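You operate a simulated robot arm through the tools that you are given. There is no shell and no other tool. Be economical: measure what you need, move in short steps, check, and stop when the job is done.

The job below is to be done with a simulated robot arm. You get a single attempt, and the scene is never put back.

JOB
Clean the white block's lid and grease its red terminal.
Fine: white pad with cleaner from the blue dish, black brush with grease from the tin; both tools back, nothing dropped.

It is judged by the outcome, as a careful person would: the job done as asked, and still so three seconds after it is handed in. It fails if anything else is knocked over, pushed out of place, dropped, spilled or broken. A push-on lid holds only when it is set on centred and level and pressed home; a screw cap is set on level and turned clockwise until tight.

ROBOT AND FRAMES
A 7-joint arm with a two-finger parallel gripper, fixed in place. Base frame: the origin is at the foot of the arm, x ahead of it, y to its left, z up. Lengths are in mm, angles in rad, forces in N, time in s.
Its first joint turns from -1.152 to 1.152 rad. Payload 1.57 kg.
The tool frame sits at the grasp point between the pads (the TCP): z along the fingers, y along the line on which they close. The tips reach 30 mm beyond it. The gripper opens to 110 mm. The fingers are 24 mm wide and 12 mm thick; the gripper's body (48 by 112 mm) begins 78 mm behind the TCP.
Orientation is told as [roll, pitch, yaw] about the base's x, y, z axes, in that order, counted from this pose: with the fingers straight down and closing along the base's y, the tool's x points along the base's -x, its y along +y and its z along -z.

CONTROLS
- The arm moves only by the tool play_rows. Its argument "plan" is one flat list of numbers, 7 for each row, row after row: the shift along the tool's x, y, z in units of 20 mm (1.0 is 20 mm), then the turn, a rotation vector about the tool's x, y, z in units of 6 degrees (1.0 is 6 degrees), then the finger opening in mm, from 0 to 110. In form: [x, y, z, wx, wy, wz, grip, x, y, z, wx, wy, wz, grip, ...]. A call has 1 to 8 rows; each row shifts and turns the commanded pose from where the row before left it, along the tool's axes as they then stand. A call with a number of a shift or a turn outside -1 to 1 is refused whole. Each row takes 0.2 s and may step no farther than 50 mm and 0.15 rad from the row before; otherwise, or with a gripper value out of range, the whole call is refused. Where a pose cannot be reached the arm comes as near as it can. A force on the tool above 40 N (or 10 N above the force at the start of the call, whichever is more), or a blocked arm, ends the call early, and 0.2 s more pass. The fingers move at their own pace (about 108 mm/s each) and stop on an object; they squeeze with about 29 N. The grip force told is the motor's: it shows also when the fingers shut on nothing. Time passes only in rows, and 0.2 s behind the last, so rows that do not move let the fingers close. The reply holds the time, the measured pose of the TCP, the force on the tool along the base axes, the opening and the grip force, in the units named above and with some noise, and new pictures: "pictures" is both (left out), scene, wrist or none.
- Cameras (640 x 400 px; columns grow to the right, rows downward): "scene" is fixed at [167.4, -397.4, 1396.7]; the picture's right is [0.75, -0.66, 0.00], its down [-0.42, -0.48, -0.77] and it looks along [0.51, 0.58, -0.64] (base axes); focal length 214 px, centre (320, 200). "wrist" rides on the gripper at [-36, 0, -80] in the tool frame; the picture's right is [0.00, -1.00, 0.00], its down [0.97, 0.00, -0.24] and it looks along [0.24, 0.00, 0.97] (tool axes); focal length 218 px, centre (320, 200).
- locate(camera, pixels): for up to 12 pixels [column, row] of the newest picture of that camera ("zoom" is the newest enlarged one), the place [x, y, z] in the base frame of the surface seen there, good to about 2 mm. The clock stands still meanwhile.
- inspect(camera, box): a new picture of the part [left, top, right, bottom] of that camera's present view, enlarged. The clock stands still meanwhile.
- close_job(): hands the job in; it is judged then, once.

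Work in short steps. Measure before you move; look again where a grasp or a placing could have gone wrong, and mend it. You have 80 turns and 120 pictures in all, those below and enlarged ones among them. Open the gripper and draw the arm clear of the work before you hand the job in, unless the task says otherwise; then end with one line.

The tools are called as a command line: name --argument value ..., lists and objects as JSON in quotes. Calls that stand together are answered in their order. play_rows: Moves the arm, as the interface text tells. Its arguments: {"type":"object","properties":{"plan":{"type":"array","items":{"type":"number"}},"pictures":{"type":"string","enum":["both","scene","wrist","none"]}},"required":["plan"]} The other tools are called the same way: locate (camera, pixels) gives the place of the surface under pixels of a picture; inspect (camera, box) takes an enlarged picture of a part of a camera's view; close_job () hands the job in.

At the start:

```text
time: 0.0
tcp_pos: [424.7, -38.6, 1274.3]
orientation: [-0.001, 0.001, 0.0]
ft_force: [0.2, -0.3, -0.3]
gripper_width: 110.0
gripper_force: 0.0
```

scene: 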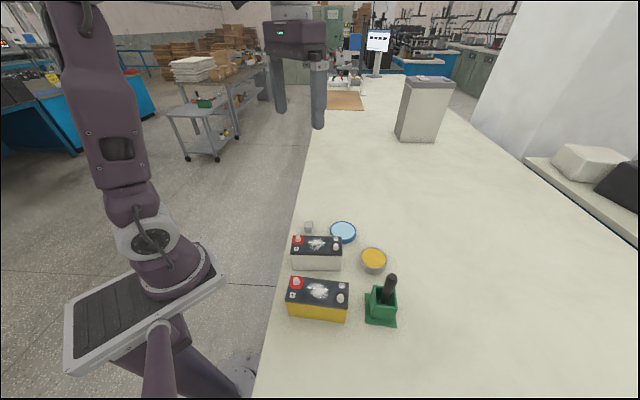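
wrist: 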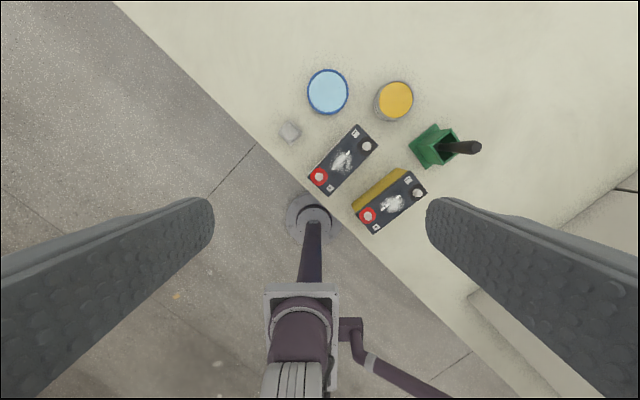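

The scene shows two batteries (white at 317,252; yellow at 318,298), a blue dish (343,232), a tin (374,260), a brush in a green holder (385,300) and a small white pad (308,228). I'll enlarge both views first to measure.

inspect --camera "scene" --box '[270, 210, 430, 335]'

inspect --camera "wrist" --box '[260, 50, 500, 250]'

locate --camera "wrist" --pixels '[[289, 132], [327, 92], [395, 98], [319, 176], [355, 133], [367, 146], [330, 188], [342, 160], [425, 147], [475, 147], [368, 215], [345, 92]]'

```text
3.20 times, centred on (350, 272) of scene
```

zoom: 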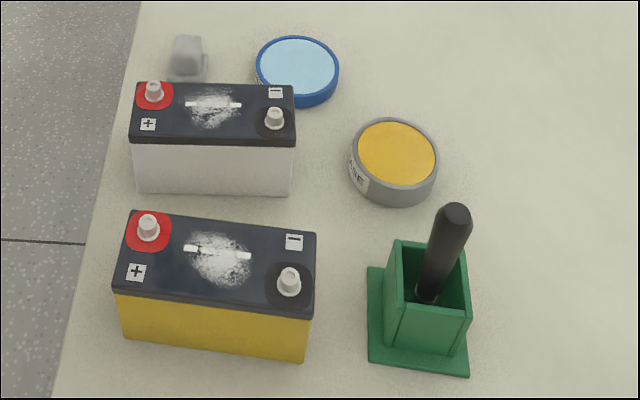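

```text
2.00 times, centred on (380, 150) of wrist
```

zoom: 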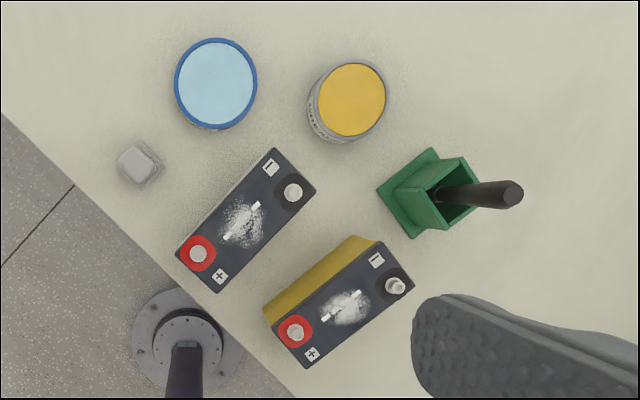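

```text
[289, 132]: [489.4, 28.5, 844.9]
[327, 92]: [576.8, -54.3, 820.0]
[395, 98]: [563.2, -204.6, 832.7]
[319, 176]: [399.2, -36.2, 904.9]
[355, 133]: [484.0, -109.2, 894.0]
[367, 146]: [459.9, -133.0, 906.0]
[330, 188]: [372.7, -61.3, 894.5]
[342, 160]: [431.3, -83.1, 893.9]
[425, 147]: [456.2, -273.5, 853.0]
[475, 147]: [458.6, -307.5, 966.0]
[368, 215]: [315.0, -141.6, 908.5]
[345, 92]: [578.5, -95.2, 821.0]
```

The positions read higher than the stated surface height, so I check bare table and finer points on the zoomed wrist view.

locate --camera "zoom" --pixels '[[140, 160], [100, 110], [150, 185], [215, 84], [350, 98], [424, 196], [510, 194], [198, 254], [242, 222], [296, 190], [280, 130], [300, 40]]'

locate --camera "scene" --pixels '[[308, 223], [343, 230], [374, 258], [420, 230], [391, 277], [383, 295], [317, 243], [298, 238], [298, 235], [336, 240], [370, 320], [308, 231]]'

```text
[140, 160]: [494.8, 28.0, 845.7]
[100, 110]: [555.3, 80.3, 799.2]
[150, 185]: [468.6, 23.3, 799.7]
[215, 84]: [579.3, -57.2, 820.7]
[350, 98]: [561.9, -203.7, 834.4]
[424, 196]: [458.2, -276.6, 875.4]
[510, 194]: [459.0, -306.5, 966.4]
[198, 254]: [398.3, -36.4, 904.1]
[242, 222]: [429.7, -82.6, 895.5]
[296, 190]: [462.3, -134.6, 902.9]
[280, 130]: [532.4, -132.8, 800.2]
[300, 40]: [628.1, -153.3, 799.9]
```

```text
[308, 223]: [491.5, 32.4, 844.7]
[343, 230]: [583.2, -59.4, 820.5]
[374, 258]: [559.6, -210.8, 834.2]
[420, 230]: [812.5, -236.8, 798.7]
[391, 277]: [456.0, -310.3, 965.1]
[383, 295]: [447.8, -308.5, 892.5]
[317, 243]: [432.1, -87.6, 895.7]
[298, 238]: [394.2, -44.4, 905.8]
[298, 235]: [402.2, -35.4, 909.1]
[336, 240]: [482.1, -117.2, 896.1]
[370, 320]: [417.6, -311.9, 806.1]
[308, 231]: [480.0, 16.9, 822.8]
```

The table is really at z≈800. The pad is at about (493,28) with its top at 845. I move above it for a closer look.

play_rows --plan '[-0.42, 0.42, 1, 0, 0, 0, 110, -0.42, 0.42, 1, 0, 0, 0, 110, -0.42, 0.42, 1, 0, 0, 0, 110, -0.42, 0.42, 1, 0, 0, 0, 110, -0.42, 0.42, 1, 0, 0, 0, 110, -0.42, 0.42, 1, 0, 0, 0, 110, -0.42, 0.42, 1, 0, 0, 0, 110, -0.42, 0.42, 1, 0, 0, 0, 110]' --pictures "wrist"

```text
time: 1.8
tcp_pos: [492.0, 29.9, 1114.6]
orientation: [-0.002, 0.002, 0.001]
ft_force: [0.0, 0.4, -0.2]
gripper_width: 109.5
gripper_force: 0.0
```

wrist: 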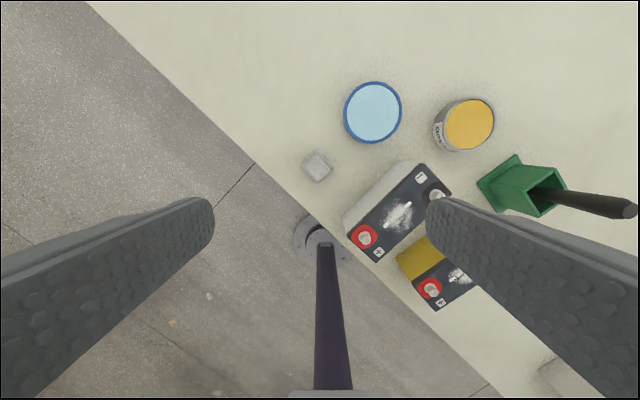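

I zoom on the pad, brush and tin from here, since this view shows the brush's slant well.

inspect --camera "wrist" --box '[285, 140, 349, 180]'

inspect --camera "wrist" --box '[424, 90, 640, 225]'

locate --camera "wrist" --pixels '[[317, 155], [328, 164], [305, 164], [317, 173], [317, 180], [624, 208], [590, 202], [565, 197], [545, 193], [468, 124], [398, 215], [364, 236]]'

```text
10.00 times, centred on (317, 160) of wrist
```

zoom: 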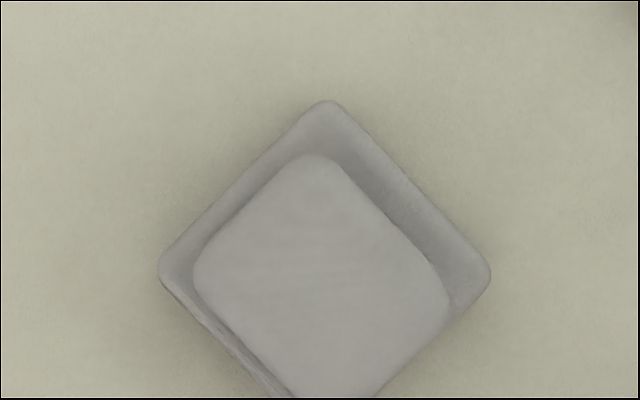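

```text
2.96 times, centred on (532, 158) of wrist
```

zoom: 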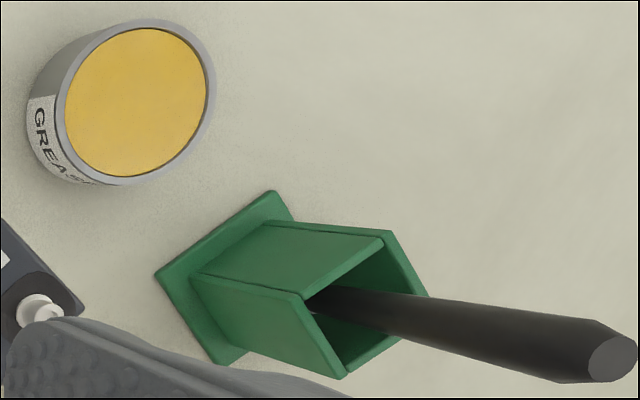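

```text
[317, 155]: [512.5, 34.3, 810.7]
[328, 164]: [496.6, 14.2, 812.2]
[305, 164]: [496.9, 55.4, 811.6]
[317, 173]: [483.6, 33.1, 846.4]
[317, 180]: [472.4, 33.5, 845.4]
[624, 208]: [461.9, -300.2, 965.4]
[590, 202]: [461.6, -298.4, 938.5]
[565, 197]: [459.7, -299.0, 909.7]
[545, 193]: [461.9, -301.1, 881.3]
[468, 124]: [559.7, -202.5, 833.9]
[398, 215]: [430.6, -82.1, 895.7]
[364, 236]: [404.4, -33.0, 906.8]
```

The brush stands upright, with its axis near (460,-306). The pad's knob is a ~29 mm square turned about 45°, centred near (490,33) with its top at 846, on a base whose top is about 812. I turn the tool 45° and come down to look again.

play_rows --plan '[0, 0, 1, 0, 0, -0.94, 70, 0, 0, 1, 0, 0, -0.94, 70, 0, 0, 1, 0, 0, -0.94, 70, 0, 0, 1, 0, 0, -0.94, 70, 0, 0, 1, 0, 0, -0.94, 70, 0, 0, 1, 0, 0, -0.94, 70, 0, 0, 1, 0, 0, -0.94, 70, 0, 0, 1, 0, 0, -0.94, 70]' --pictures "wrist"

```text
time: 3.6
tcp_pos: [491.6, 29.1, 953.0]
orientation: [0.001, 0.0, 0.791]
ft_force: [-0.8, -0.7, -0.1]
gripper_width: 70.1
gripper_force: 0.0
```

wrist: 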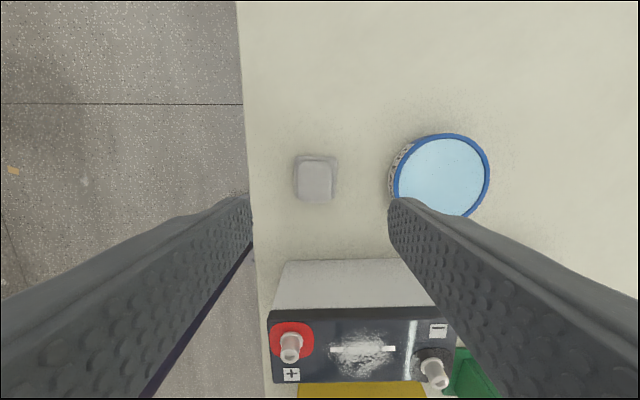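

Pad and white battery are both aligned with the tool now. I measure the knob edges and the lid.

inspect --camera "wrist" --box '[268, 135, 364, 195]'

locate --camera "wrist" --pixels '[[302, 178], [330, 178], [316, 165], [316, 198], [316, 204], [360, 350], [290, 345], [435, 365], [272, 316], [440, 318], [280, 378], [445, 178]]'

```text
6.67 times, centred on (316, 165) of wrist
```

zoom: 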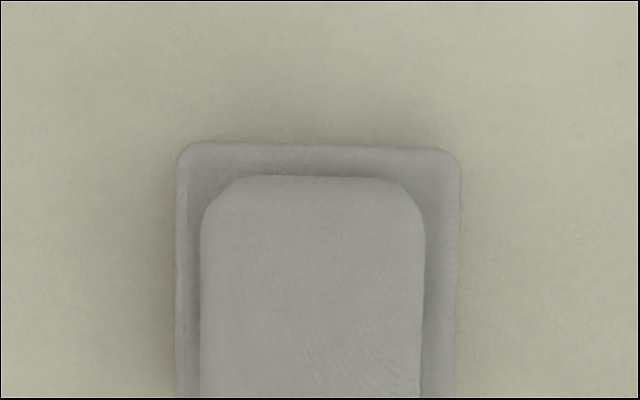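

```text
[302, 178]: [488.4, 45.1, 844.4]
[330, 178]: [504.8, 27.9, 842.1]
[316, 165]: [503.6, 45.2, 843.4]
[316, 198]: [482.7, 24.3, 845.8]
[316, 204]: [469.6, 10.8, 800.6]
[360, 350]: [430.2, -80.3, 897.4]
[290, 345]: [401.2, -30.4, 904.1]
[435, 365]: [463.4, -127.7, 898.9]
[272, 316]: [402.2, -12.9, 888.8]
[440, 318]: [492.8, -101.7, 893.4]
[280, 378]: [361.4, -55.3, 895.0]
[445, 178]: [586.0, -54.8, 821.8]
```

The knob centre is near (493,34.5). I line up and descend to z≈846, with the tips just above the pad base.

play_rows --plan '[-0.24, 0.14, 0.6, 0, 0, 0, 60, 0, 0, 0.95, 0, 0, 0, 60, 0, 0, 0.95, 0, 0, 0, 60, 0, 0, 0.95, 0, 0, 0, 60, 0, 0, 0.95, 0, 0, 0, 60, 0, 0, 0.95, 0, 0, 0, 60]' --pictures "both"

```text
time: 5.0
tcp_pos: [491.2, 33.4, 848.9]
orientation: [0.0, 0.0, 0.786]
ft_force: [0.2, 0.1, -0.1]
gripper_width: 60.0
gripper_force: 0.0
```

scene: 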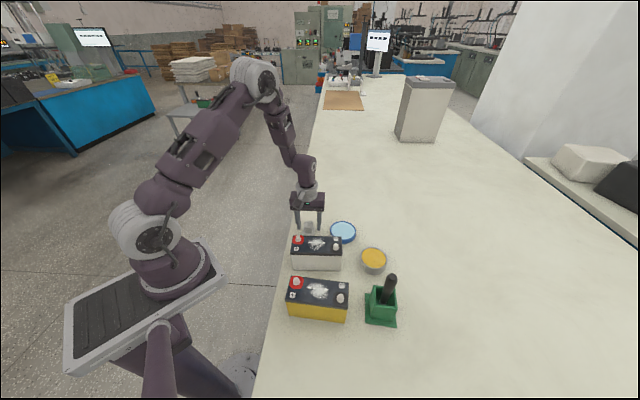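
wrist: 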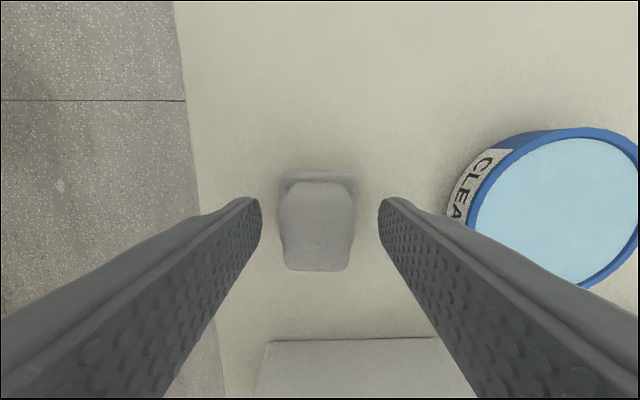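

The knob sits centred between the fingers; I close on it.

play_rows --plan '[0, 0, 0.1, 0, 0, 0, 20, 0, 0, 0, 0, 0, 0, 20, 0, 0, 0, 0, 0, 0, 20]' --pictures "none"

```text
time: 5.8
tcp_pos: [493.2, 32.6, 846.1]
orientation: [0.0, -0.001, 0.787]
ft_force: [-3.2, 0.4, 19.9]
gripper_width: 29.1
gripper_force: 28.7
```

Gripped at 29 mm. I lift straight up 60 mm and check.

play_rows --plan '[0, 0, -0.5, 0, 0, 0, 15, 0, 0, -0.5, 0, 0, 0, 15, 0, 0, -1, 0, 0, 0, 15, 0, 0, -1, 0, 0, 0, 15]' --pictures "wrist"

```text
time: 6.8
tcp_pos: [493.3, 34.6, 905.4]
orientation: [-0.002, 0.001, 0.786]
ft_force: [0.5, 0.3, -0.8]
gripper_width: 29.0
gripper_force: 29.1
```

wrist: 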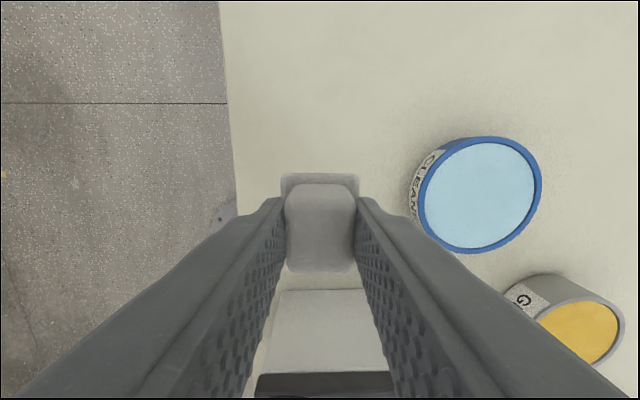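

The pad is held (its bottom is 46 mm below the TCP). I measure the dish rim and liquid.

inspect --camera "wrist" --box '[400, 125, 560, 225]'

locate --camera "wrist" --pixels '[[428, 195], [538, 180], [489, 139], [475, 250], [480, 190], [423, 200], [533, 183], [485, 146], [475, 244]]'

```text
4.00 times, centred on (480, 175) of wrist
```

zoom: 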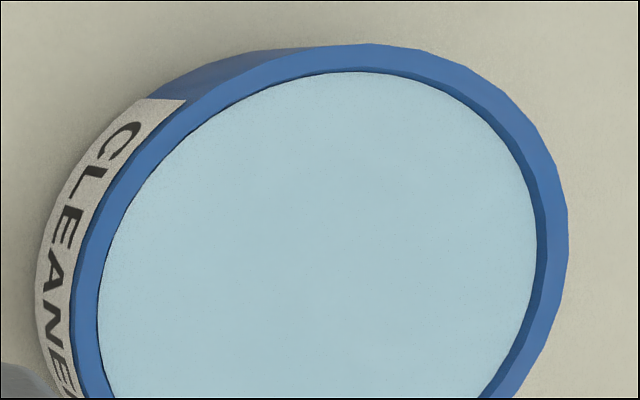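

```text
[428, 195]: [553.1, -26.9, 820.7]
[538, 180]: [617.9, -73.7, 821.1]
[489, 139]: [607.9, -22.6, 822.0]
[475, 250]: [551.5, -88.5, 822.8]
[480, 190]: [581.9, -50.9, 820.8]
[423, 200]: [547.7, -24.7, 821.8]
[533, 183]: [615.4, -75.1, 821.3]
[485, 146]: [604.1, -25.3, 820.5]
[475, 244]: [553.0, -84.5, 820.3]
```

The dish centre is near (581,-54), with rim ≈823 and cleaner ≈820.5. I carry the pad over it at the current height.

play_rows --plan '[0, -0.89, 0, 0, 0, 0, 15, 0, -0.89, 0, 0, 0, 0, 15, 0, -0.89, 0, 0, 0, 0, 15, 0, -0.89, 0, 0, 0, 0, 15, 0, -0.89, 0, 0, 0, 0, 15, 0, -0.89, 0, 0, 0, 0, 15, 0, -0.89, 0, 0, 0, 0, 15]' --pictures "both"

```text
time: 8.4
tcp_pos: [582.0, -52.4, 903.6]
orientation: [-0.001, -0.002, 0.787]
ft_force: [0.9, 0.3, -0.9]
gripper_width: 29.0
gripper_force: 29.2
```

scene: 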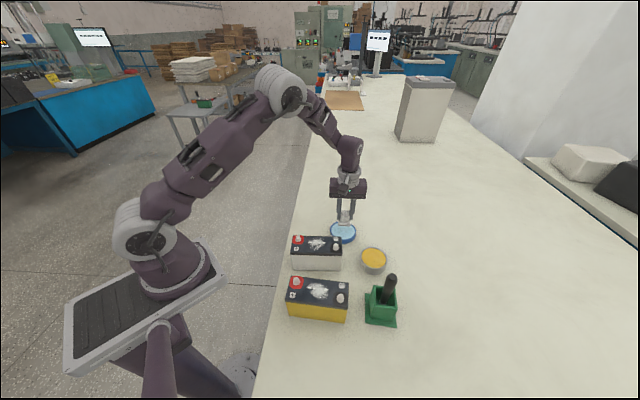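
wrist: 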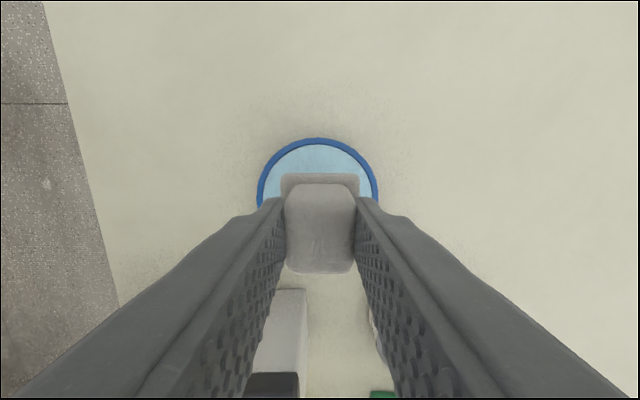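

The pad is centred over the dish. I lower 37 mm, then ease down until it just touches the cleaner.

play_rows --plan '[0, 0, 0.7, 0, 0, 0, 15, 0, 0, 0.7, 0, 0, 0, 15, 0, 0, 0.3, 0, 0, 0, 15, 0, 0, 0.15, 0, 0, 0, 15, 0, 0, 0.1, 0, 0, 0, 15]' --pictures "wrist"

```text
time: 9.6
tcp_pos: [581.7, -52.4, 868.5]
orientation: [-0.001, -0.003, 0.787]
ft_force: [-6.9, 4.4, 36.0]
gripper_width: 28.9
gripper_force: 28.5
```

wrist: 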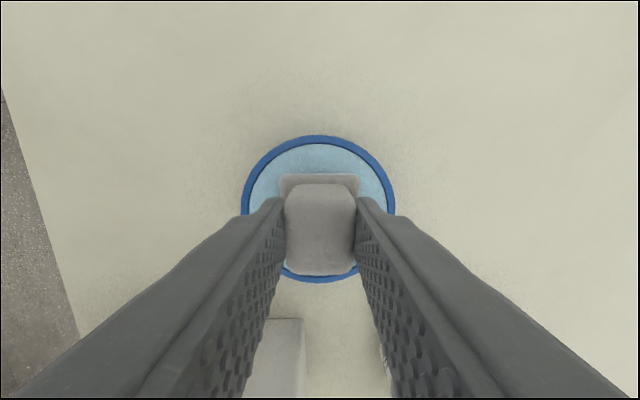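

Firm contact with the cleaner (36 N). I lift clear to z≈985 and check that the pad is still held.

play_rows --plan '[0, 0, -0.1, 0, 0, 0, 15, 0, 0, -0.4, 0, 0, 0, 15, 0, 0, -1, 0, 0, 0, 15, 0, 0, -1, 0, 0, 0, 15, 0, 0, -1, 0, 0, 0, 15, 0, 0, -1, 0, 0, 0, 15, 0, 0, -1, 0, 0, 0, 15, 0, 0, -0.5, 0, 0, 0, 15]' --pictures "both"

inspect --camera "scene" --box '[280, 180, 420, 268]'

```text
time: 11.4
tcp_pos: [581.5, -53.5, 986.8]
orientation: [0.0, 0.0, 0.787]
ft_force: [-0.5, 0.8, -1.4]
gripper_width: 29.0
gripper_force: 28.9
```

scene: 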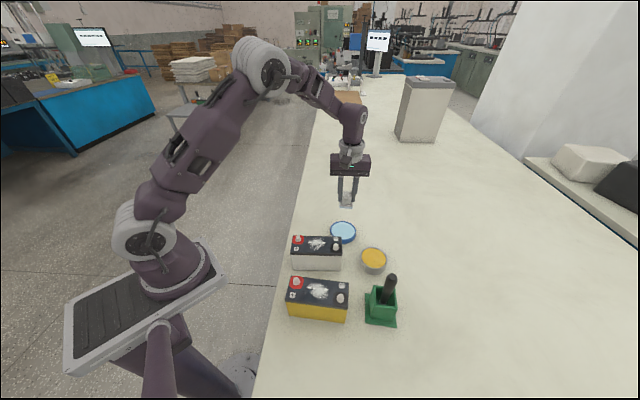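
wrist: 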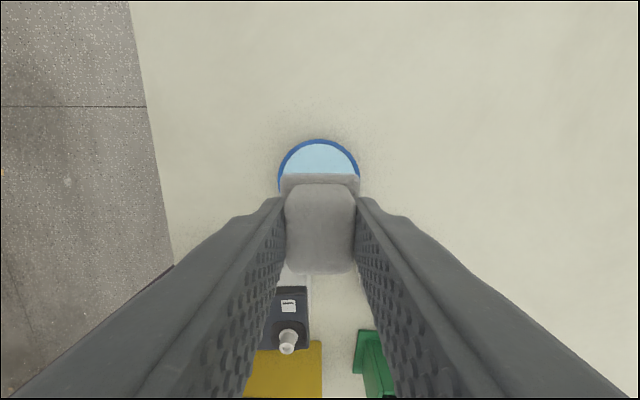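

```text
4.55 times, centred on (350, 224) of scene
```

zoom: 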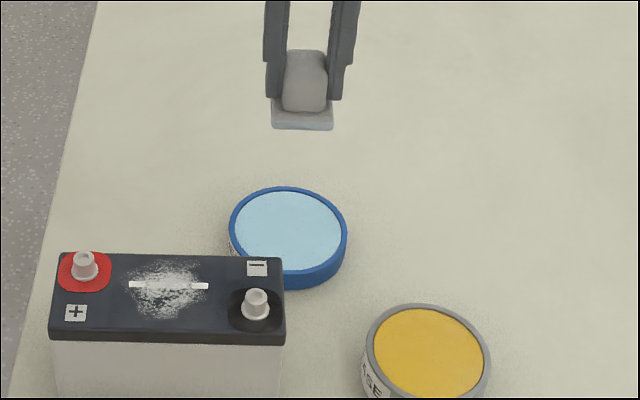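

The pad is held level. Now I measure the lid: smudge extents, posts, and the bright strip.

inspect --camera "scene" --box '[285, 228, 349, 268]'

locate --camera "zoom" --pixels '[[130, 105], [420, 118], [115, 80], [240, 160], [300, 60], [320, 200], [310, 130], [500, 100], [540, 180], [80, 180], [400, 160], [310, 150]]'

```text
10.00 times, centred on (317, 248) of scene
```

zoom: 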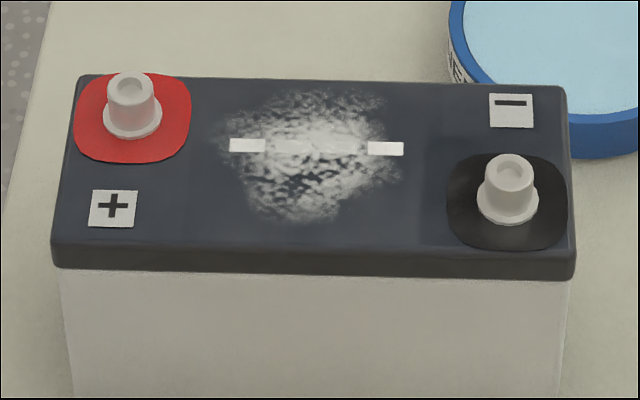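

```text
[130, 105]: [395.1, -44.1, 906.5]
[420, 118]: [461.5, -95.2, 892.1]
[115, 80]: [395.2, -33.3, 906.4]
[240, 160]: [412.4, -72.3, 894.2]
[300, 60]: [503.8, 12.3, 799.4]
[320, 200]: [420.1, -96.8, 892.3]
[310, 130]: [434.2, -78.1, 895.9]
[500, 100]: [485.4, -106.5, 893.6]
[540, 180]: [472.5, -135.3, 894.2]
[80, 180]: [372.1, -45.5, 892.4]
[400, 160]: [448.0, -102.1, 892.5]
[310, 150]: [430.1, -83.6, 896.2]
```

locate --camera "zoom" --pixels '[[218, 135], [402, 165], [310, 88], [380, 95], [300, 224], [245, 146], [385, 148], [240, 200], [128, 90], [505, 175], [75, 255], [570, 265]]'

```text
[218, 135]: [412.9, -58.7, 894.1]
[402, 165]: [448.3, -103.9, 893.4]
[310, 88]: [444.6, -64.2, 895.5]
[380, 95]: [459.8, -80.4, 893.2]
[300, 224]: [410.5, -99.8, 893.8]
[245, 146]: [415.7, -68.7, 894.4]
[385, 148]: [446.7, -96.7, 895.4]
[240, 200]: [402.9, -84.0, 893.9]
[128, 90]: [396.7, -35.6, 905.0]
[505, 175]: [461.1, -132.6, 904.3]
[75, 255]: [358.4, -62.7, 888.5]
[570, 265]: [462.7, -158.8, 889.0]
```

Smudge centre ≈(430,-81), about 58×50 mm and aligned with the tool; the lid is at ≈894 and the post tops at ≈908. I carry the pad over the smudge at the current height.

play_rows --plan '[0.9, 0.61, 0, 0, 0, 0, 15, 0.9, 0.61, 0, 0, 0, 0, 15, 0.9, 0.61, 0, 0, 0, 0, 15, 0.9, 0.61, 0, 0, 0, 0, 15, 0.9, 0.61, 0, 0, 0, 0, 15, 0.9, 0.61, 0, 0, 0, 0, 15, 0.9, 0.61, 0, 0, 0, 0, 15, 0, 0, 0.5, 0, 0, 0, 15]' --pictures "both"

```text
time: 13.2
tcp_pos: [432.3, -82.7, 976.5]
orientation: [0.0, 0.001, 0.788]
ft_force: [-0.1, -0.3, -0.8]
gripper_width: 29.1
gripper_force: 28.6
```

scene: 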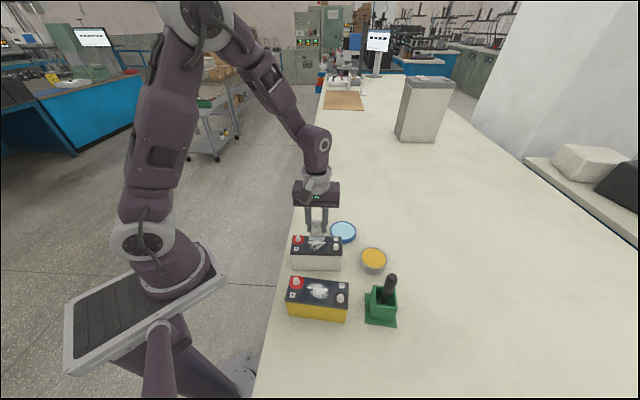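
wrist: 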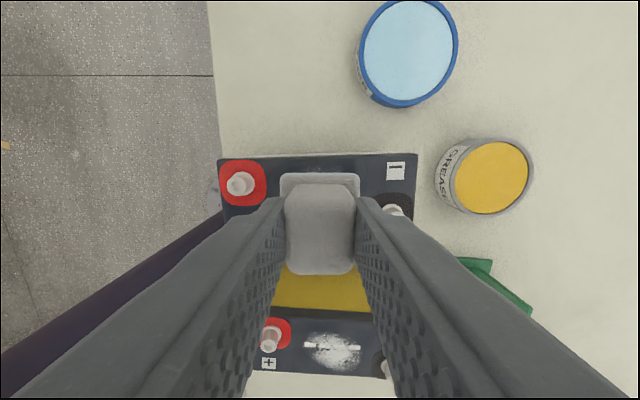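

Centred between the posts. I lower to just touching the lid.

play_rows --plan '[0, 0, 0.8, 0, 0, 0, 15, 0, 0, 0.5, 0, 0, 0, 15, 0, 0, 0.2, 0, 0, 0, 15, 0, 0, 0.2, 0, 0, 0, 15, 0, 0, 0.05, 0, 0, 0, 15]' --pictures "none"

```text
time: 14.4
tcp_pos: [431.8, -81.6, 942.9]
orientation: [0.001, 0.0, 0.787]
ft_force: [-0.4, -0.7, -0.3]
gripper_width: 29.0
gripper_force: 29.3
```

No contact yet; I ease down in 1 mm steps.

play_rows --plan '[0, 0, 0.05, 0, 0, 0, 15, 0, 0, 0.05, 0, 0, 0, 15]' --pictures "none"

```text
time: 15.0
tcp_pos: [433.5, -81.8, 940.7]
orientation: [-0.001, 0.0, 0.787]
ft_force: [-2.8, -0.7, 21.5]
gripper_width: 29.0
gripper_force: 28.7
```

Contact at about 21 N. I wipe in small strokes: ±14 mm along the block and ±8 mm across, clear of the posts.

play_rows --plan '[-0.4, 0, -0.02, 0, 0, 0, 15, 0, 0.7, 0, 0, 0, 0, 15, 0, -0.7, 0, 0, 0, 0, 15, 0, -0.7, 0, 0, 0, 0, 15, 0.4, 0, 0, 0, 0, 0, 15, 0, 0.7, 0, 0, 0, 0, 15, 0, 0.7, 0, 0, 0, 0, 15, 0.4, 0, 0, 0, 0, 0, 15]' --pictures "wrist"

```text
time: 16.8
tcp_pos: [416.7, -76.7, 940.2]
orientation: [-0.003, -0.002, 0.789]
ft_force: [7.5, 9.4, 26.2]
gripper_width: 28.7
gripper_force: 28.8
```

wrist: 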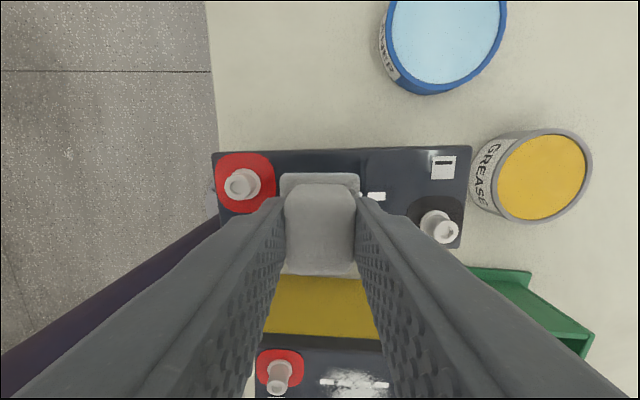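

The dirt is coming off. I wipe the remaining lane and go over it all once more.

play_rows --plan '[0, -0.7, -0.02, 0, 0, 0, 15, 0, -0.7, 0, 0, 0, 0, 15, 0, 0.7, 0, 0, 0, 0, 15, 0, 0.7, 0, 0, 0, 0, 15, -0.8, 0, 0, 0, 0, 0, 15, 0, -0.7, 0, 0, 0, 0, 15, 0, -0.7, 0, 0, 0, 0, 15, 0.4, 0.7, 0, 0, 0, 0, 15]' --pictures "none"

play_rows --plan '[0, 0, -0.2, 0, 0, 0, 15, 0, 0, -0.8, 0, 0, 0, 15, 0, 0, -1, 0, 0, 0, 15, -1, -0.6, -0.5, 0, 0, 0, 15, -1, -0.6, 0, 0, 0, 0, 15, -1, -0.6, 0, 0, 0, 0, 15, -1, -0.6, 0, 0, 0, 0, 15]' --pictures "both"

inspect --camera "scene" --box '[285, 228, 349, 268]'

```text
time: 18.6
tcp_pos: [432.4, -82.9, 940.1]
orientation: [0.001, 0.0, 0.788]
ft_force: [-0.6, -0.5, -0.3]
gripper_width: 28.9
gripper_force: 28.9
```

```text
time: 20.2
tcp_pos: [523.0, -59.3, 988.5]
orientation: [-0.001, 0.0, 0.788]
ft_force: [0.8, 0.7, -0.3]
gripper_width: 28.7
gripper_force: 29.4
```

scene: 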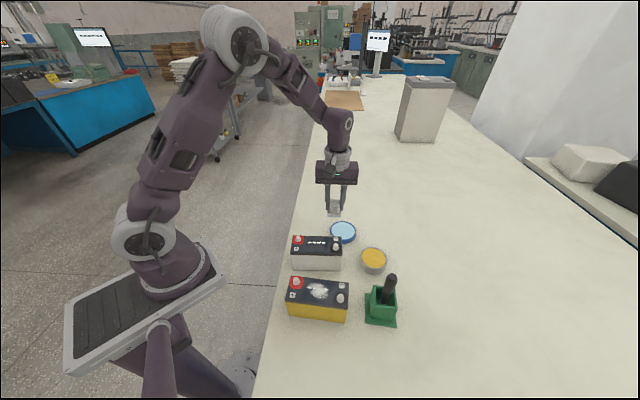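
wrist: 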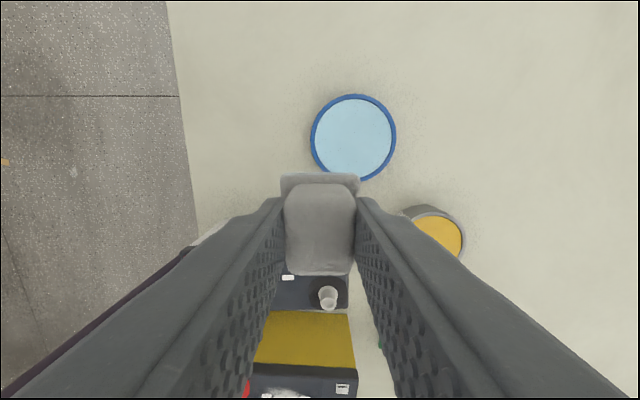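

```text
10.00 times, centred on (317, 248) of scene
```

zoom: 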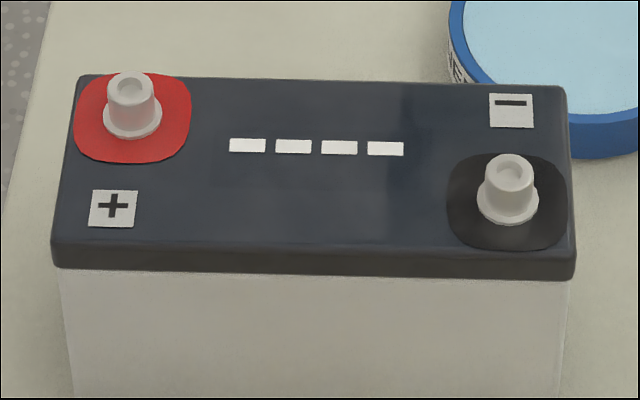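

The lid is completely clean and the block has not moved. I return the pad to its starting place at (493,33.5).

play_rows --plan '[-0.44, 0.87, 0, 0, 0, 0, 15, -0.44, 0.87, 0.4, 0, 0, 0, 15, -0.44, 0.87, 1, 0, 0, 0, 15, -0.44, 0.87, 1, 0, 0, 0, 15, -0.44, 0.87, 1, 0, 0, 0, 15, 0, 0, 1, 0, 0, 0, 15, 0, 0, 1, 0, 0, 0, 15]' --pictures "both"

```text
time: 21.8
tcp_pos: [491.5, 34.8, 880.0]
orientation: [0.0, -0.002, 0.786]
ft_force: [-0.5, 0.4, 0.3]
gripper_width: 28.9
gripper_force: 29.1
```

scene: 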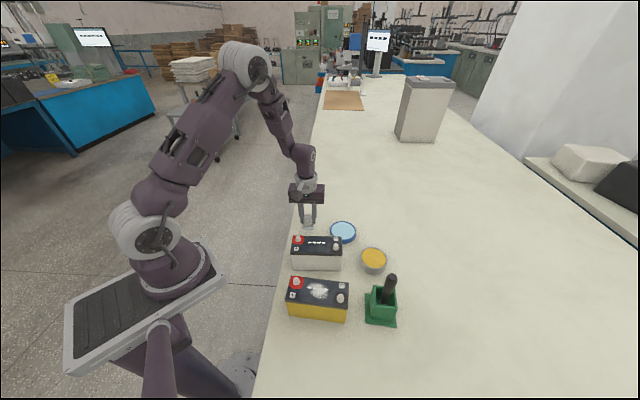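
wrist: 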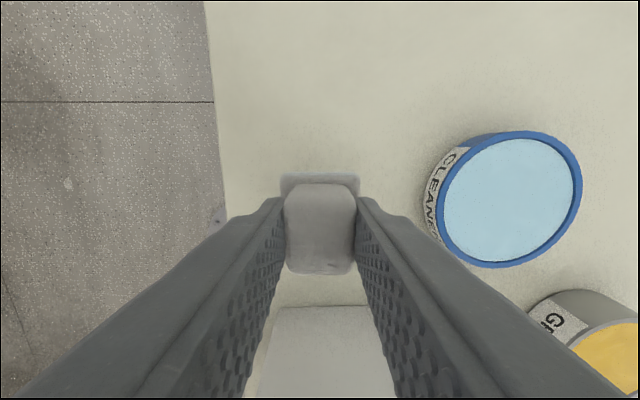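

It is above its spot. I lower to the table (TCP ≈847).

play_rows --plan '[0, 0, 0.8, 0, 0, 0, 15, 0, 0, 0.5, 0, 0, 0, 15, 0, 0, 0.2, 0, 0, 0, 15, 0, 0, 0.15, 0, 0, 0, 15]' --pictures "none"

```text
time: 22.8
tcp_pos: [491.2, 32.2, 848.4]
orientation: [-0.001, -0.001, 0.786]
ft_force: [-0.2, -0.2, -0.5]
gripper_width: 28.9
gripper_force: 28.9
```

play_rows --plan '[0, 0, 0.05, 0, 0, 0, 15, 0, 0, 0.04, 0, 0, 0, 15]' --pictures "none"

```text
time: 23.4
tcp_pos: [490.7, 33.1, 847.1]
orientation: [-0.001, 0.001, 0.787]
ft_force: [0.3, -0.5, -0.5]
gripper_width: 29.0
gripper_force: 28.7
```

Still no contact; I go 1 mm further, then open gently to 60 mm.

play_rows --plan '[0, 0, 0.05, 0, 0, 0, 15, 0, 0, 0.03, 0, 0, 0, 15]' --pictures "none"

```text
time: 24.0
tcp_pos: [491.9, 32.9, 844.9]
orientation: [0.0, -0.001, 0.787]
ft_force: [-0.7, -0.6, 9.8]
gripper_width: 28.9
gripper_force: 28.6
```

Light contact at 10 N: the pad is on the table. I open and rise straight up.

play_rows --plan '[0, 0, 0, 0, 0, 0, 45, 0, 0, 0, 0, 0, 0, 60, 0, 0, -0.5, 0, 0, 0, 60, 0, 0, -1, 0, 0, 0, 60, 0, 0, -1, 0, 0, 0, 60, 0, 0, -1, 0, 0, 0, 60, 0, 0, -1, 0, 0, 0, 60, 0, 0, -1, 0, 0, 0, 60]' --pictures "both"

```text
time: 25.8
tcp_pos: [493.3, 33.7, 957.6]
orientation: [0.002, -0.001, 0.788]
ft_force: [0.5, 0.1, 0.0]
gripper_width: 59.9
gripper_force: 0.1
```

scene: 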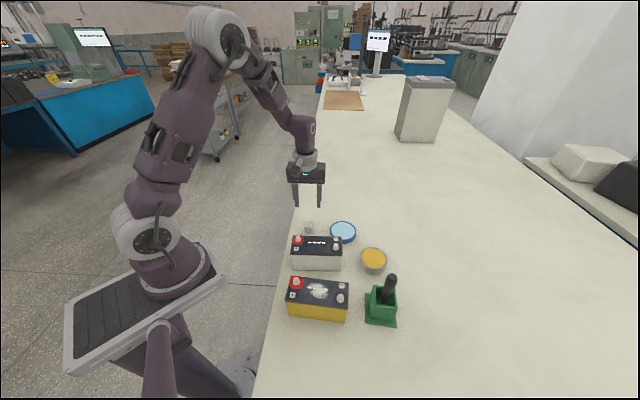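
wrist: 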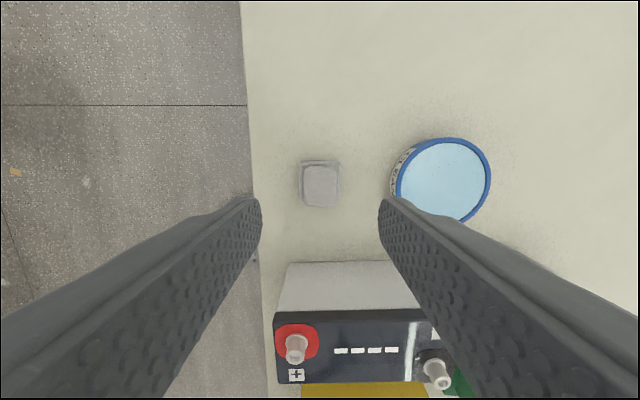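

The pad is back in place. Next I go above the brush, rising to z≈1080 while travelling.

play_rows --plan '[0, 0, -1, 0, 0, 0, 70, 0.95, -0.77, -1, 0, 0, 0, 70, 0.95, -0.77, -1, 0, 0, 0, 70, 0.95, -0.77, -1, 0, 0, 0, 70, 0.95, -0.77, -1, 0, 0, 0, 70, 0.95, -0.77, -1, 0, 0, 0, 70, 0.95, -0.77, 0, 0, 0, 0, 70, 0.95, -0.77, 0, 0, 0, 0, 70]' --pictures "none"

play_rows --plan '[0.9, -0.77, 0, 0, 0, 0, 70, 0.9, -0.77, 0, 0, 0, 0, 70, 0.9, -0.77, 0, 0, 0, 0, 70, 0.9, -0.77, 0, 0, 0, 0, 70, 0.9, -0.77, 0, 0, 0, 0, 70, 0.9, -0.77, 0, 0, 0, 0, 70]' --pictures "both"

```text
time: 27.6
tcp_pos: [475.3, -139.1, 1075.5]
orientation: [0.001, 0.001, 0.788]
ft_force: [0.5, -0.5, 0.4]
gripper_width: 70.0
gripper_force: 0.0
```

```text
time: 29.0
tcp_pos: [464.3, -278.2, 1076.1]
orientation: [0.0, 0.0, 0.787]
ft_force: [0.2, 0.1, -0.7]
gripper_width: 70.2
gripper_force: 0.0
```

scene: 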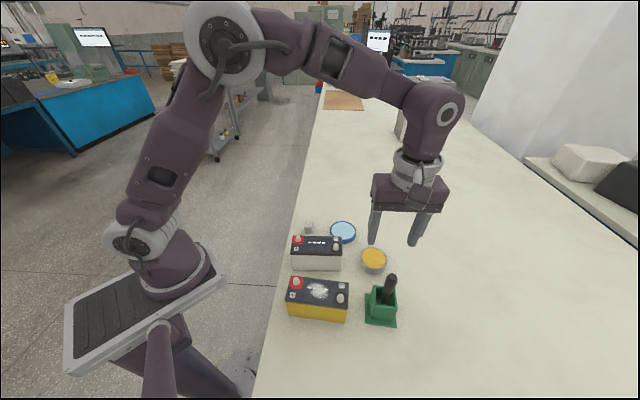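
wrist: 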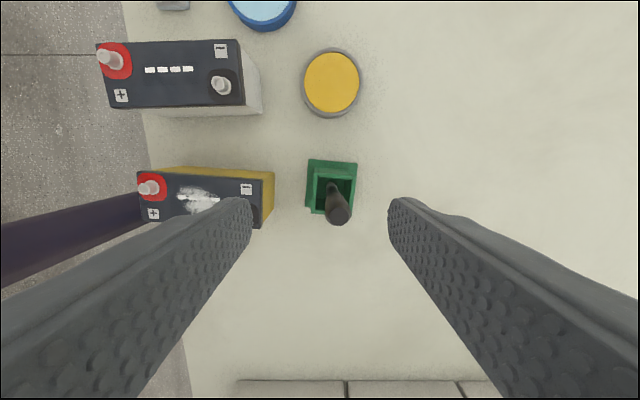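

inspect --camera "wrist" --box '[288, 150, 384, 235]'

locate --camera "wrist" --pixels '[[338, 214], [329, 214], [347, 214], [338, 222], [337, 205], [334, 193], [310, 200], [356, 180], [331, 165], [331, 82], [305, 82], [357, 82]]'

```text
4.71 times, centred on (336, 192) of wrist
```

zoom: 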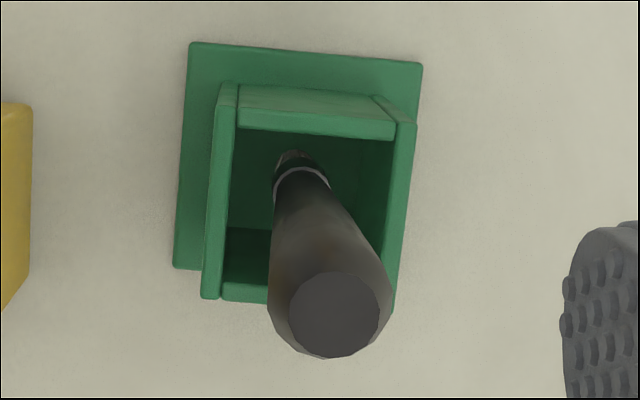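

```text
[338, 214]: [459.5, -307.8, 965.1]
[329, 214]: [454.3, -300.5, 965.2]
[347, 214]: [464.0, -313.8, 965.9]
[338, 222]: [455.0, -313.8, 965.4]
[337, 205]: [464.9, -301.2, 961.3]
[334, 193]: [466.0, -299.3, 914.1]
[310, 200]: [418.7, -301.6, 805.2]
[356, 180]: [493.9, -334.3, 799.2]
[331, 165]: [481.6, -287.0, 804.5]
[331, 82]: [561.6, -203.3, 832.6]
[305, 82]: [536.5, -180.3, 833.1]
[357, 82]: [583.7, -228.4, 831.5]
```

The brush top is at (459.5,-307.5,965) and the handle is vertical. I centre over it and come down until the tips straddle the handle.

play_rows --plan '[0.6, -0.43, 0, 0, 0, 0, 70, 0.6, -0.43, 0, 0, 0, 0, 70, 0, 0, 1, 0, 0, 0, 70, 0, 0, 1, 0, 0, 0, 70, 0, 0, 1, 0, 0, 0, 70, 0, 0, 1, 0, 0, 0, 70]' --pictures "wrist"

```text
time: 30.4
tcp_pos: [459.0, -308.4, 996.1]
orientation: [0.001, 0.0, 0.788]
ft_force: [0.6, 0.0, -0.1]
gripper_width: 70.0
gripper_force: 0.1
```

wrist: 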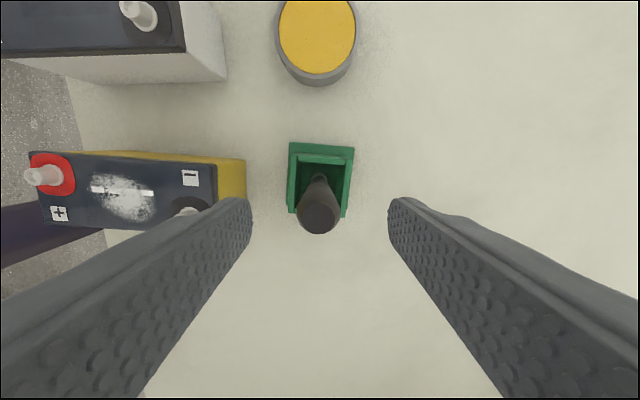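

The handle is centred at column 319 between the fingers. I go down to z≈938 and close.

play_rows --plan '[0, 0, 1, 0, 0, 0, 70, 0, 0, 1, 0, 0, 0, 60, 0, 0, 0.9, 0, 0, 0, 45, 0, 0, 0, 0, 0, 0, 10, 0, 0, 0, 0, 0, 0, 10, 0, 0, 0, 0, 0, 0, 10]' --pictures "both"

```text
time: 31.8
tcp_pos: [458.7, -307.4, 937.0]
orientation: [-0.001, 0.002, 0.787]
ft_force: [0.2, 0.1, 1.5]
gripper_width: 24.1
gripper_force: 29.2
```

scene: 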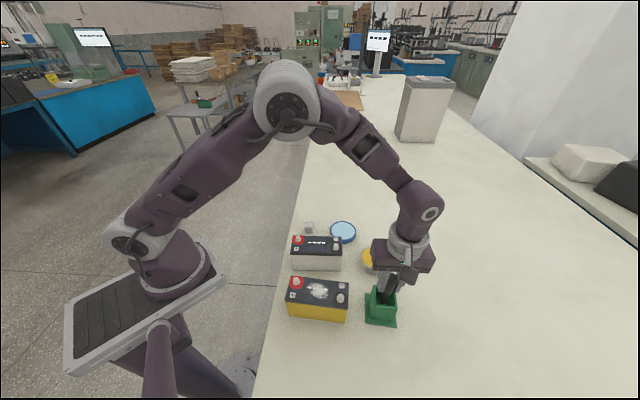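
wrist: 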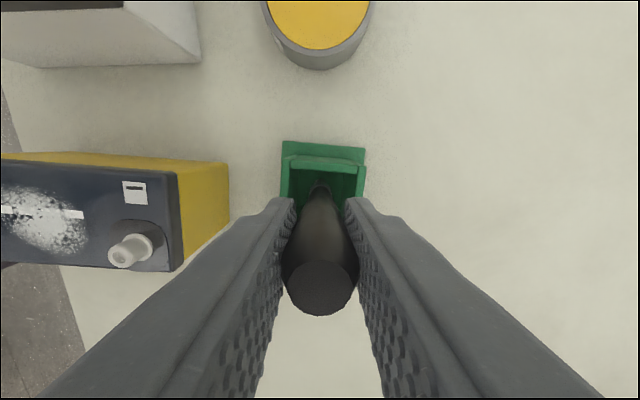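

Gripped at 24 mm. I lift 140 mm straight up.

play_rows --plan '[0, 0, -0.4, 0, 0, 0, 5, 0, 0, -0.8, 0, 0, 0, 5, 0, 0, -1, 0, 0, 0, 5, 0, 0, -1, 0, 0, 0, 5, 0, 0, -1, 0, 0, 0, 5, 0, 0, -1, 0, 0, 0, 5, 0, 0, -1, 0, 0, 0, 5, 0, 0, -0.8, 0, 0, 0, 5]' --pictures "both"

inspect --camera "scene" --box '[350, 210, 446, 330]'

```text
time: 33.6
tcp_pos: [459.3, -308.1, 1076.8]
orientation: [0.001, -0.001, 0.787]
ft_force: [0.3, 0.2, 0.3]
gripper_width: 24.1
gripper_force: 28.2
```

scene: 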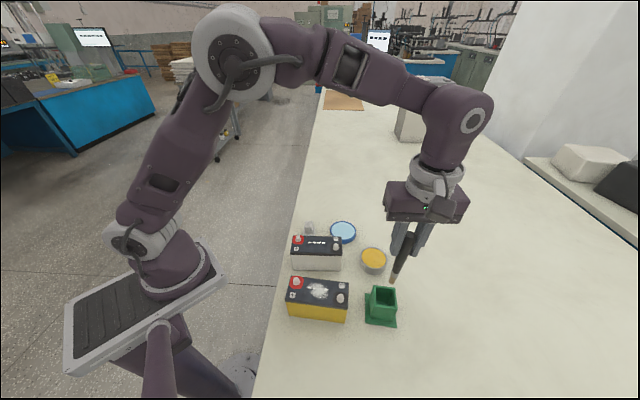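
wrist: 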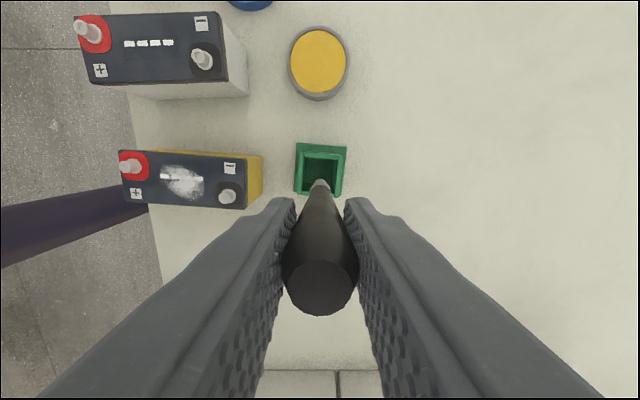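

```text
3.33 times, centred on (398, 270) of scene
```

zoom: 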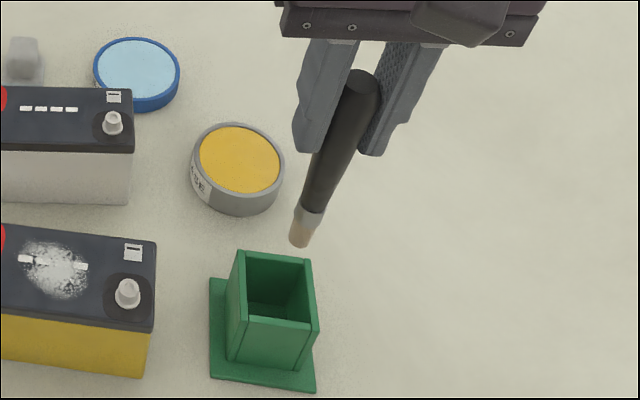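

The brush is out and upright. I measure its tip and the holder's top and floor.

locate --camera "zoom" --pixels '[[299, 242], [300, 232], [308, 212], [363, 85], [262, 303], [300, 258], [240, 255], [314, 325], [240, 160], [238, 128], [196, 160], [282, 165]]'

```text
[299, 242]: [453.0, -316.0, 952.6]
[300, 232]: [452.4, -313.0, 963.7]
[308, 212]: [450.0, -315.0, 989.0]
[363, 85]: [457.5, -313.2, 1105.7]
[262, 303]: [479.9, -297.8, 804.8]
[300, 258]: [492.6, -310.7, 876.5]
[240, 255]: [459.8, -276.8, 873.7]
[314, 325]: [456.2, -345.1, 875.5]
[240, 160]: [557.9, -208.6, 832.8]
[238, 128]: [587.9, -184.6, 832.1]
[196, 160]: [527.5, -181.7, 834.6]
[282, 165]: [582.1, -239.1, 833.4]
```

The tip is ≈128 mm below the TCP. The tin centre is at (560.5,-205) with grease at ≈833. I move over the tin, then descend to just above it.

play_rows --plan '[-0.9, 0.01, 0, 0, 0, 0, 5, -0.9, 0.01, 0, 0, 0, 0, 5, -0.9, 0.01, 0, 0, 0, 0, 5, -0.9, 0.01, 0, 0, 0, 0, 5, -0.9, 0.01, 0, 0, 0, 0, 5, -0.9, 0.01, 0, 0, 0, 0, 5, -0.9, 0.01, 0, 0, 0, 0, 5, -0.9, 0.01, 0, 0, 0, 0, 5]' --pictures "none"

play_rows --plan '[0, 0, 1, 0, 0, 0, 5, 0, 0, 1, 0, 0, 0, 5, 0, 0, 1, 0, 0, 0, 5, 0, 0, 1, 0, 0, 0, 5, 0, 0, 1, 0, 0, 0, 5]' --pictures "both"

inspect --camera "scene" --box '[340, 210, 420, 280]'

```text
time: 35.4
tcp_pos: [560.0, -203.7, 1076.5]
orientation: [0.001, 0.002, 0.787]
ft_force: [0.2, 0.1, -0.3]
gripper_width: 23.9
gripper_force: 29.4
```

```text
time: 36.6
tcp_pos: [560.2, -203.8, 976.6]
orientation: [-0.001, 0.0, 0.787]
ft_force: [0.5, 0.0, -0.8]
gripper_width: 23.9
gripper_force: 28.8
```

scene: 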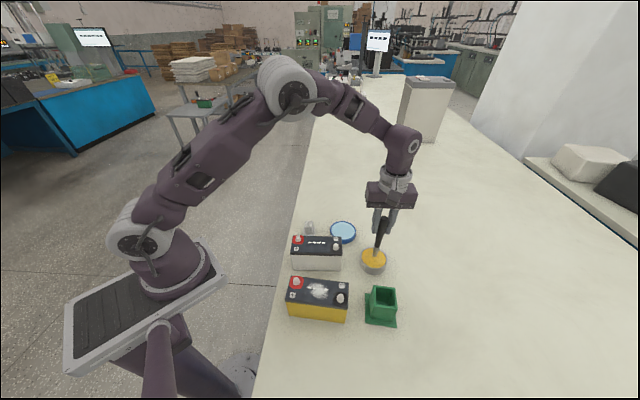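
wrist: 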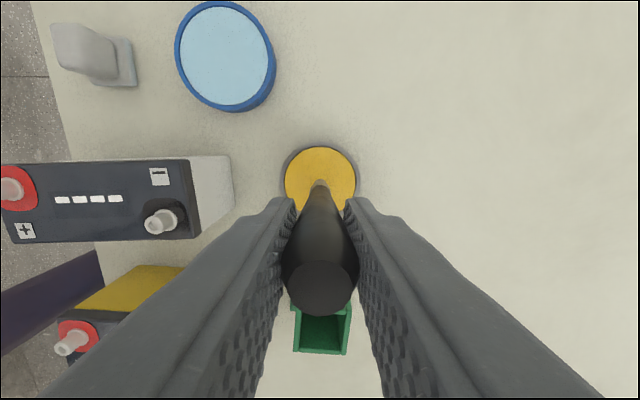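

```text
5.71 times, centred on (380, 245) of scene
```

zoom: 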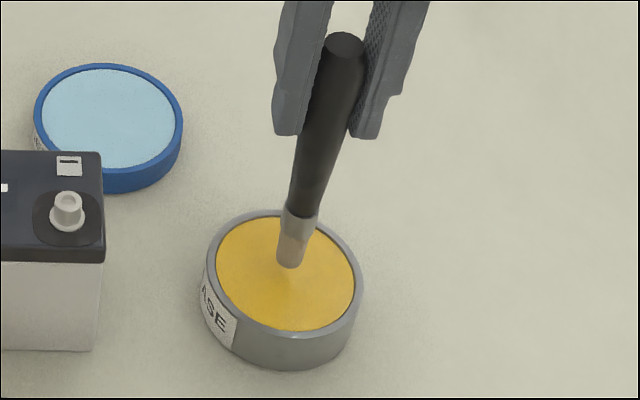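

The brush is over the grease with the tip a few mm to 1 cm above it. I lower gradually and watch the force.

play_rows --plan '[0, 0, 0.4, 0, 0, 0, 5, 0, 0, 0.1, 0, 0, 0, 5, 0, 0, 0.1, 0, 0, 0, 5, 0, 0, 0.1, 0, 0, 0, 5]' --pictures "none"

inspect --camera "scene" --box '[340, 210, 420, 280]'

```text
time: 37.6
tcp_pos: [561.0, -205.0, 965.2]
orientation: [-0.002, -0.002, 0.787]
ft_force: [-1.1, -0.6, 21.0]
gripper_width: 23.9
gripper_force: 28.7
```

```text
5.71 times, centred on (380, 245) of scene
```

zoom: 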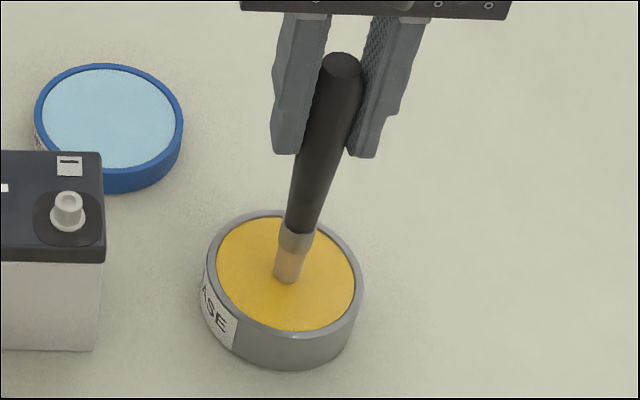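

The brush touches the grease (21 N). I lift it out and check that it carries grease.

play_rows --plan '[0, 0, -0.15, 0, 0, 0, 5, 0, 0, -0.5, 0, 0, 0, 5, 0, 0, -1, 0, 0, 0, 5, 0, 0, -1, 0, 0, 0, 5, 0, 0, -1, 0, 0, 0, 5, 0, 0, -1, 0, 0, 0, 5, 0, 0, -1, 0, 0, 0, 5]' --pictures "none"

inspect --camera "scene" --box '[340, 170, 436, 266]'

```text
time: 39.2
tcp_pos: [558.6, -204.9, 1077.2]
orientation: [0.0, 0.001, 0.788]
ft_force: [0.0, -0.7, -0.2]
gripper_width: 24.1
gripper_force: 29.0
```

```text
4.17 times, centred on (388, 218) of scene
```

zoom: 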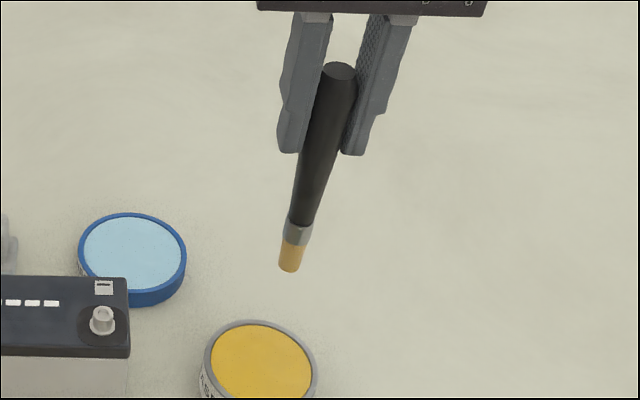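

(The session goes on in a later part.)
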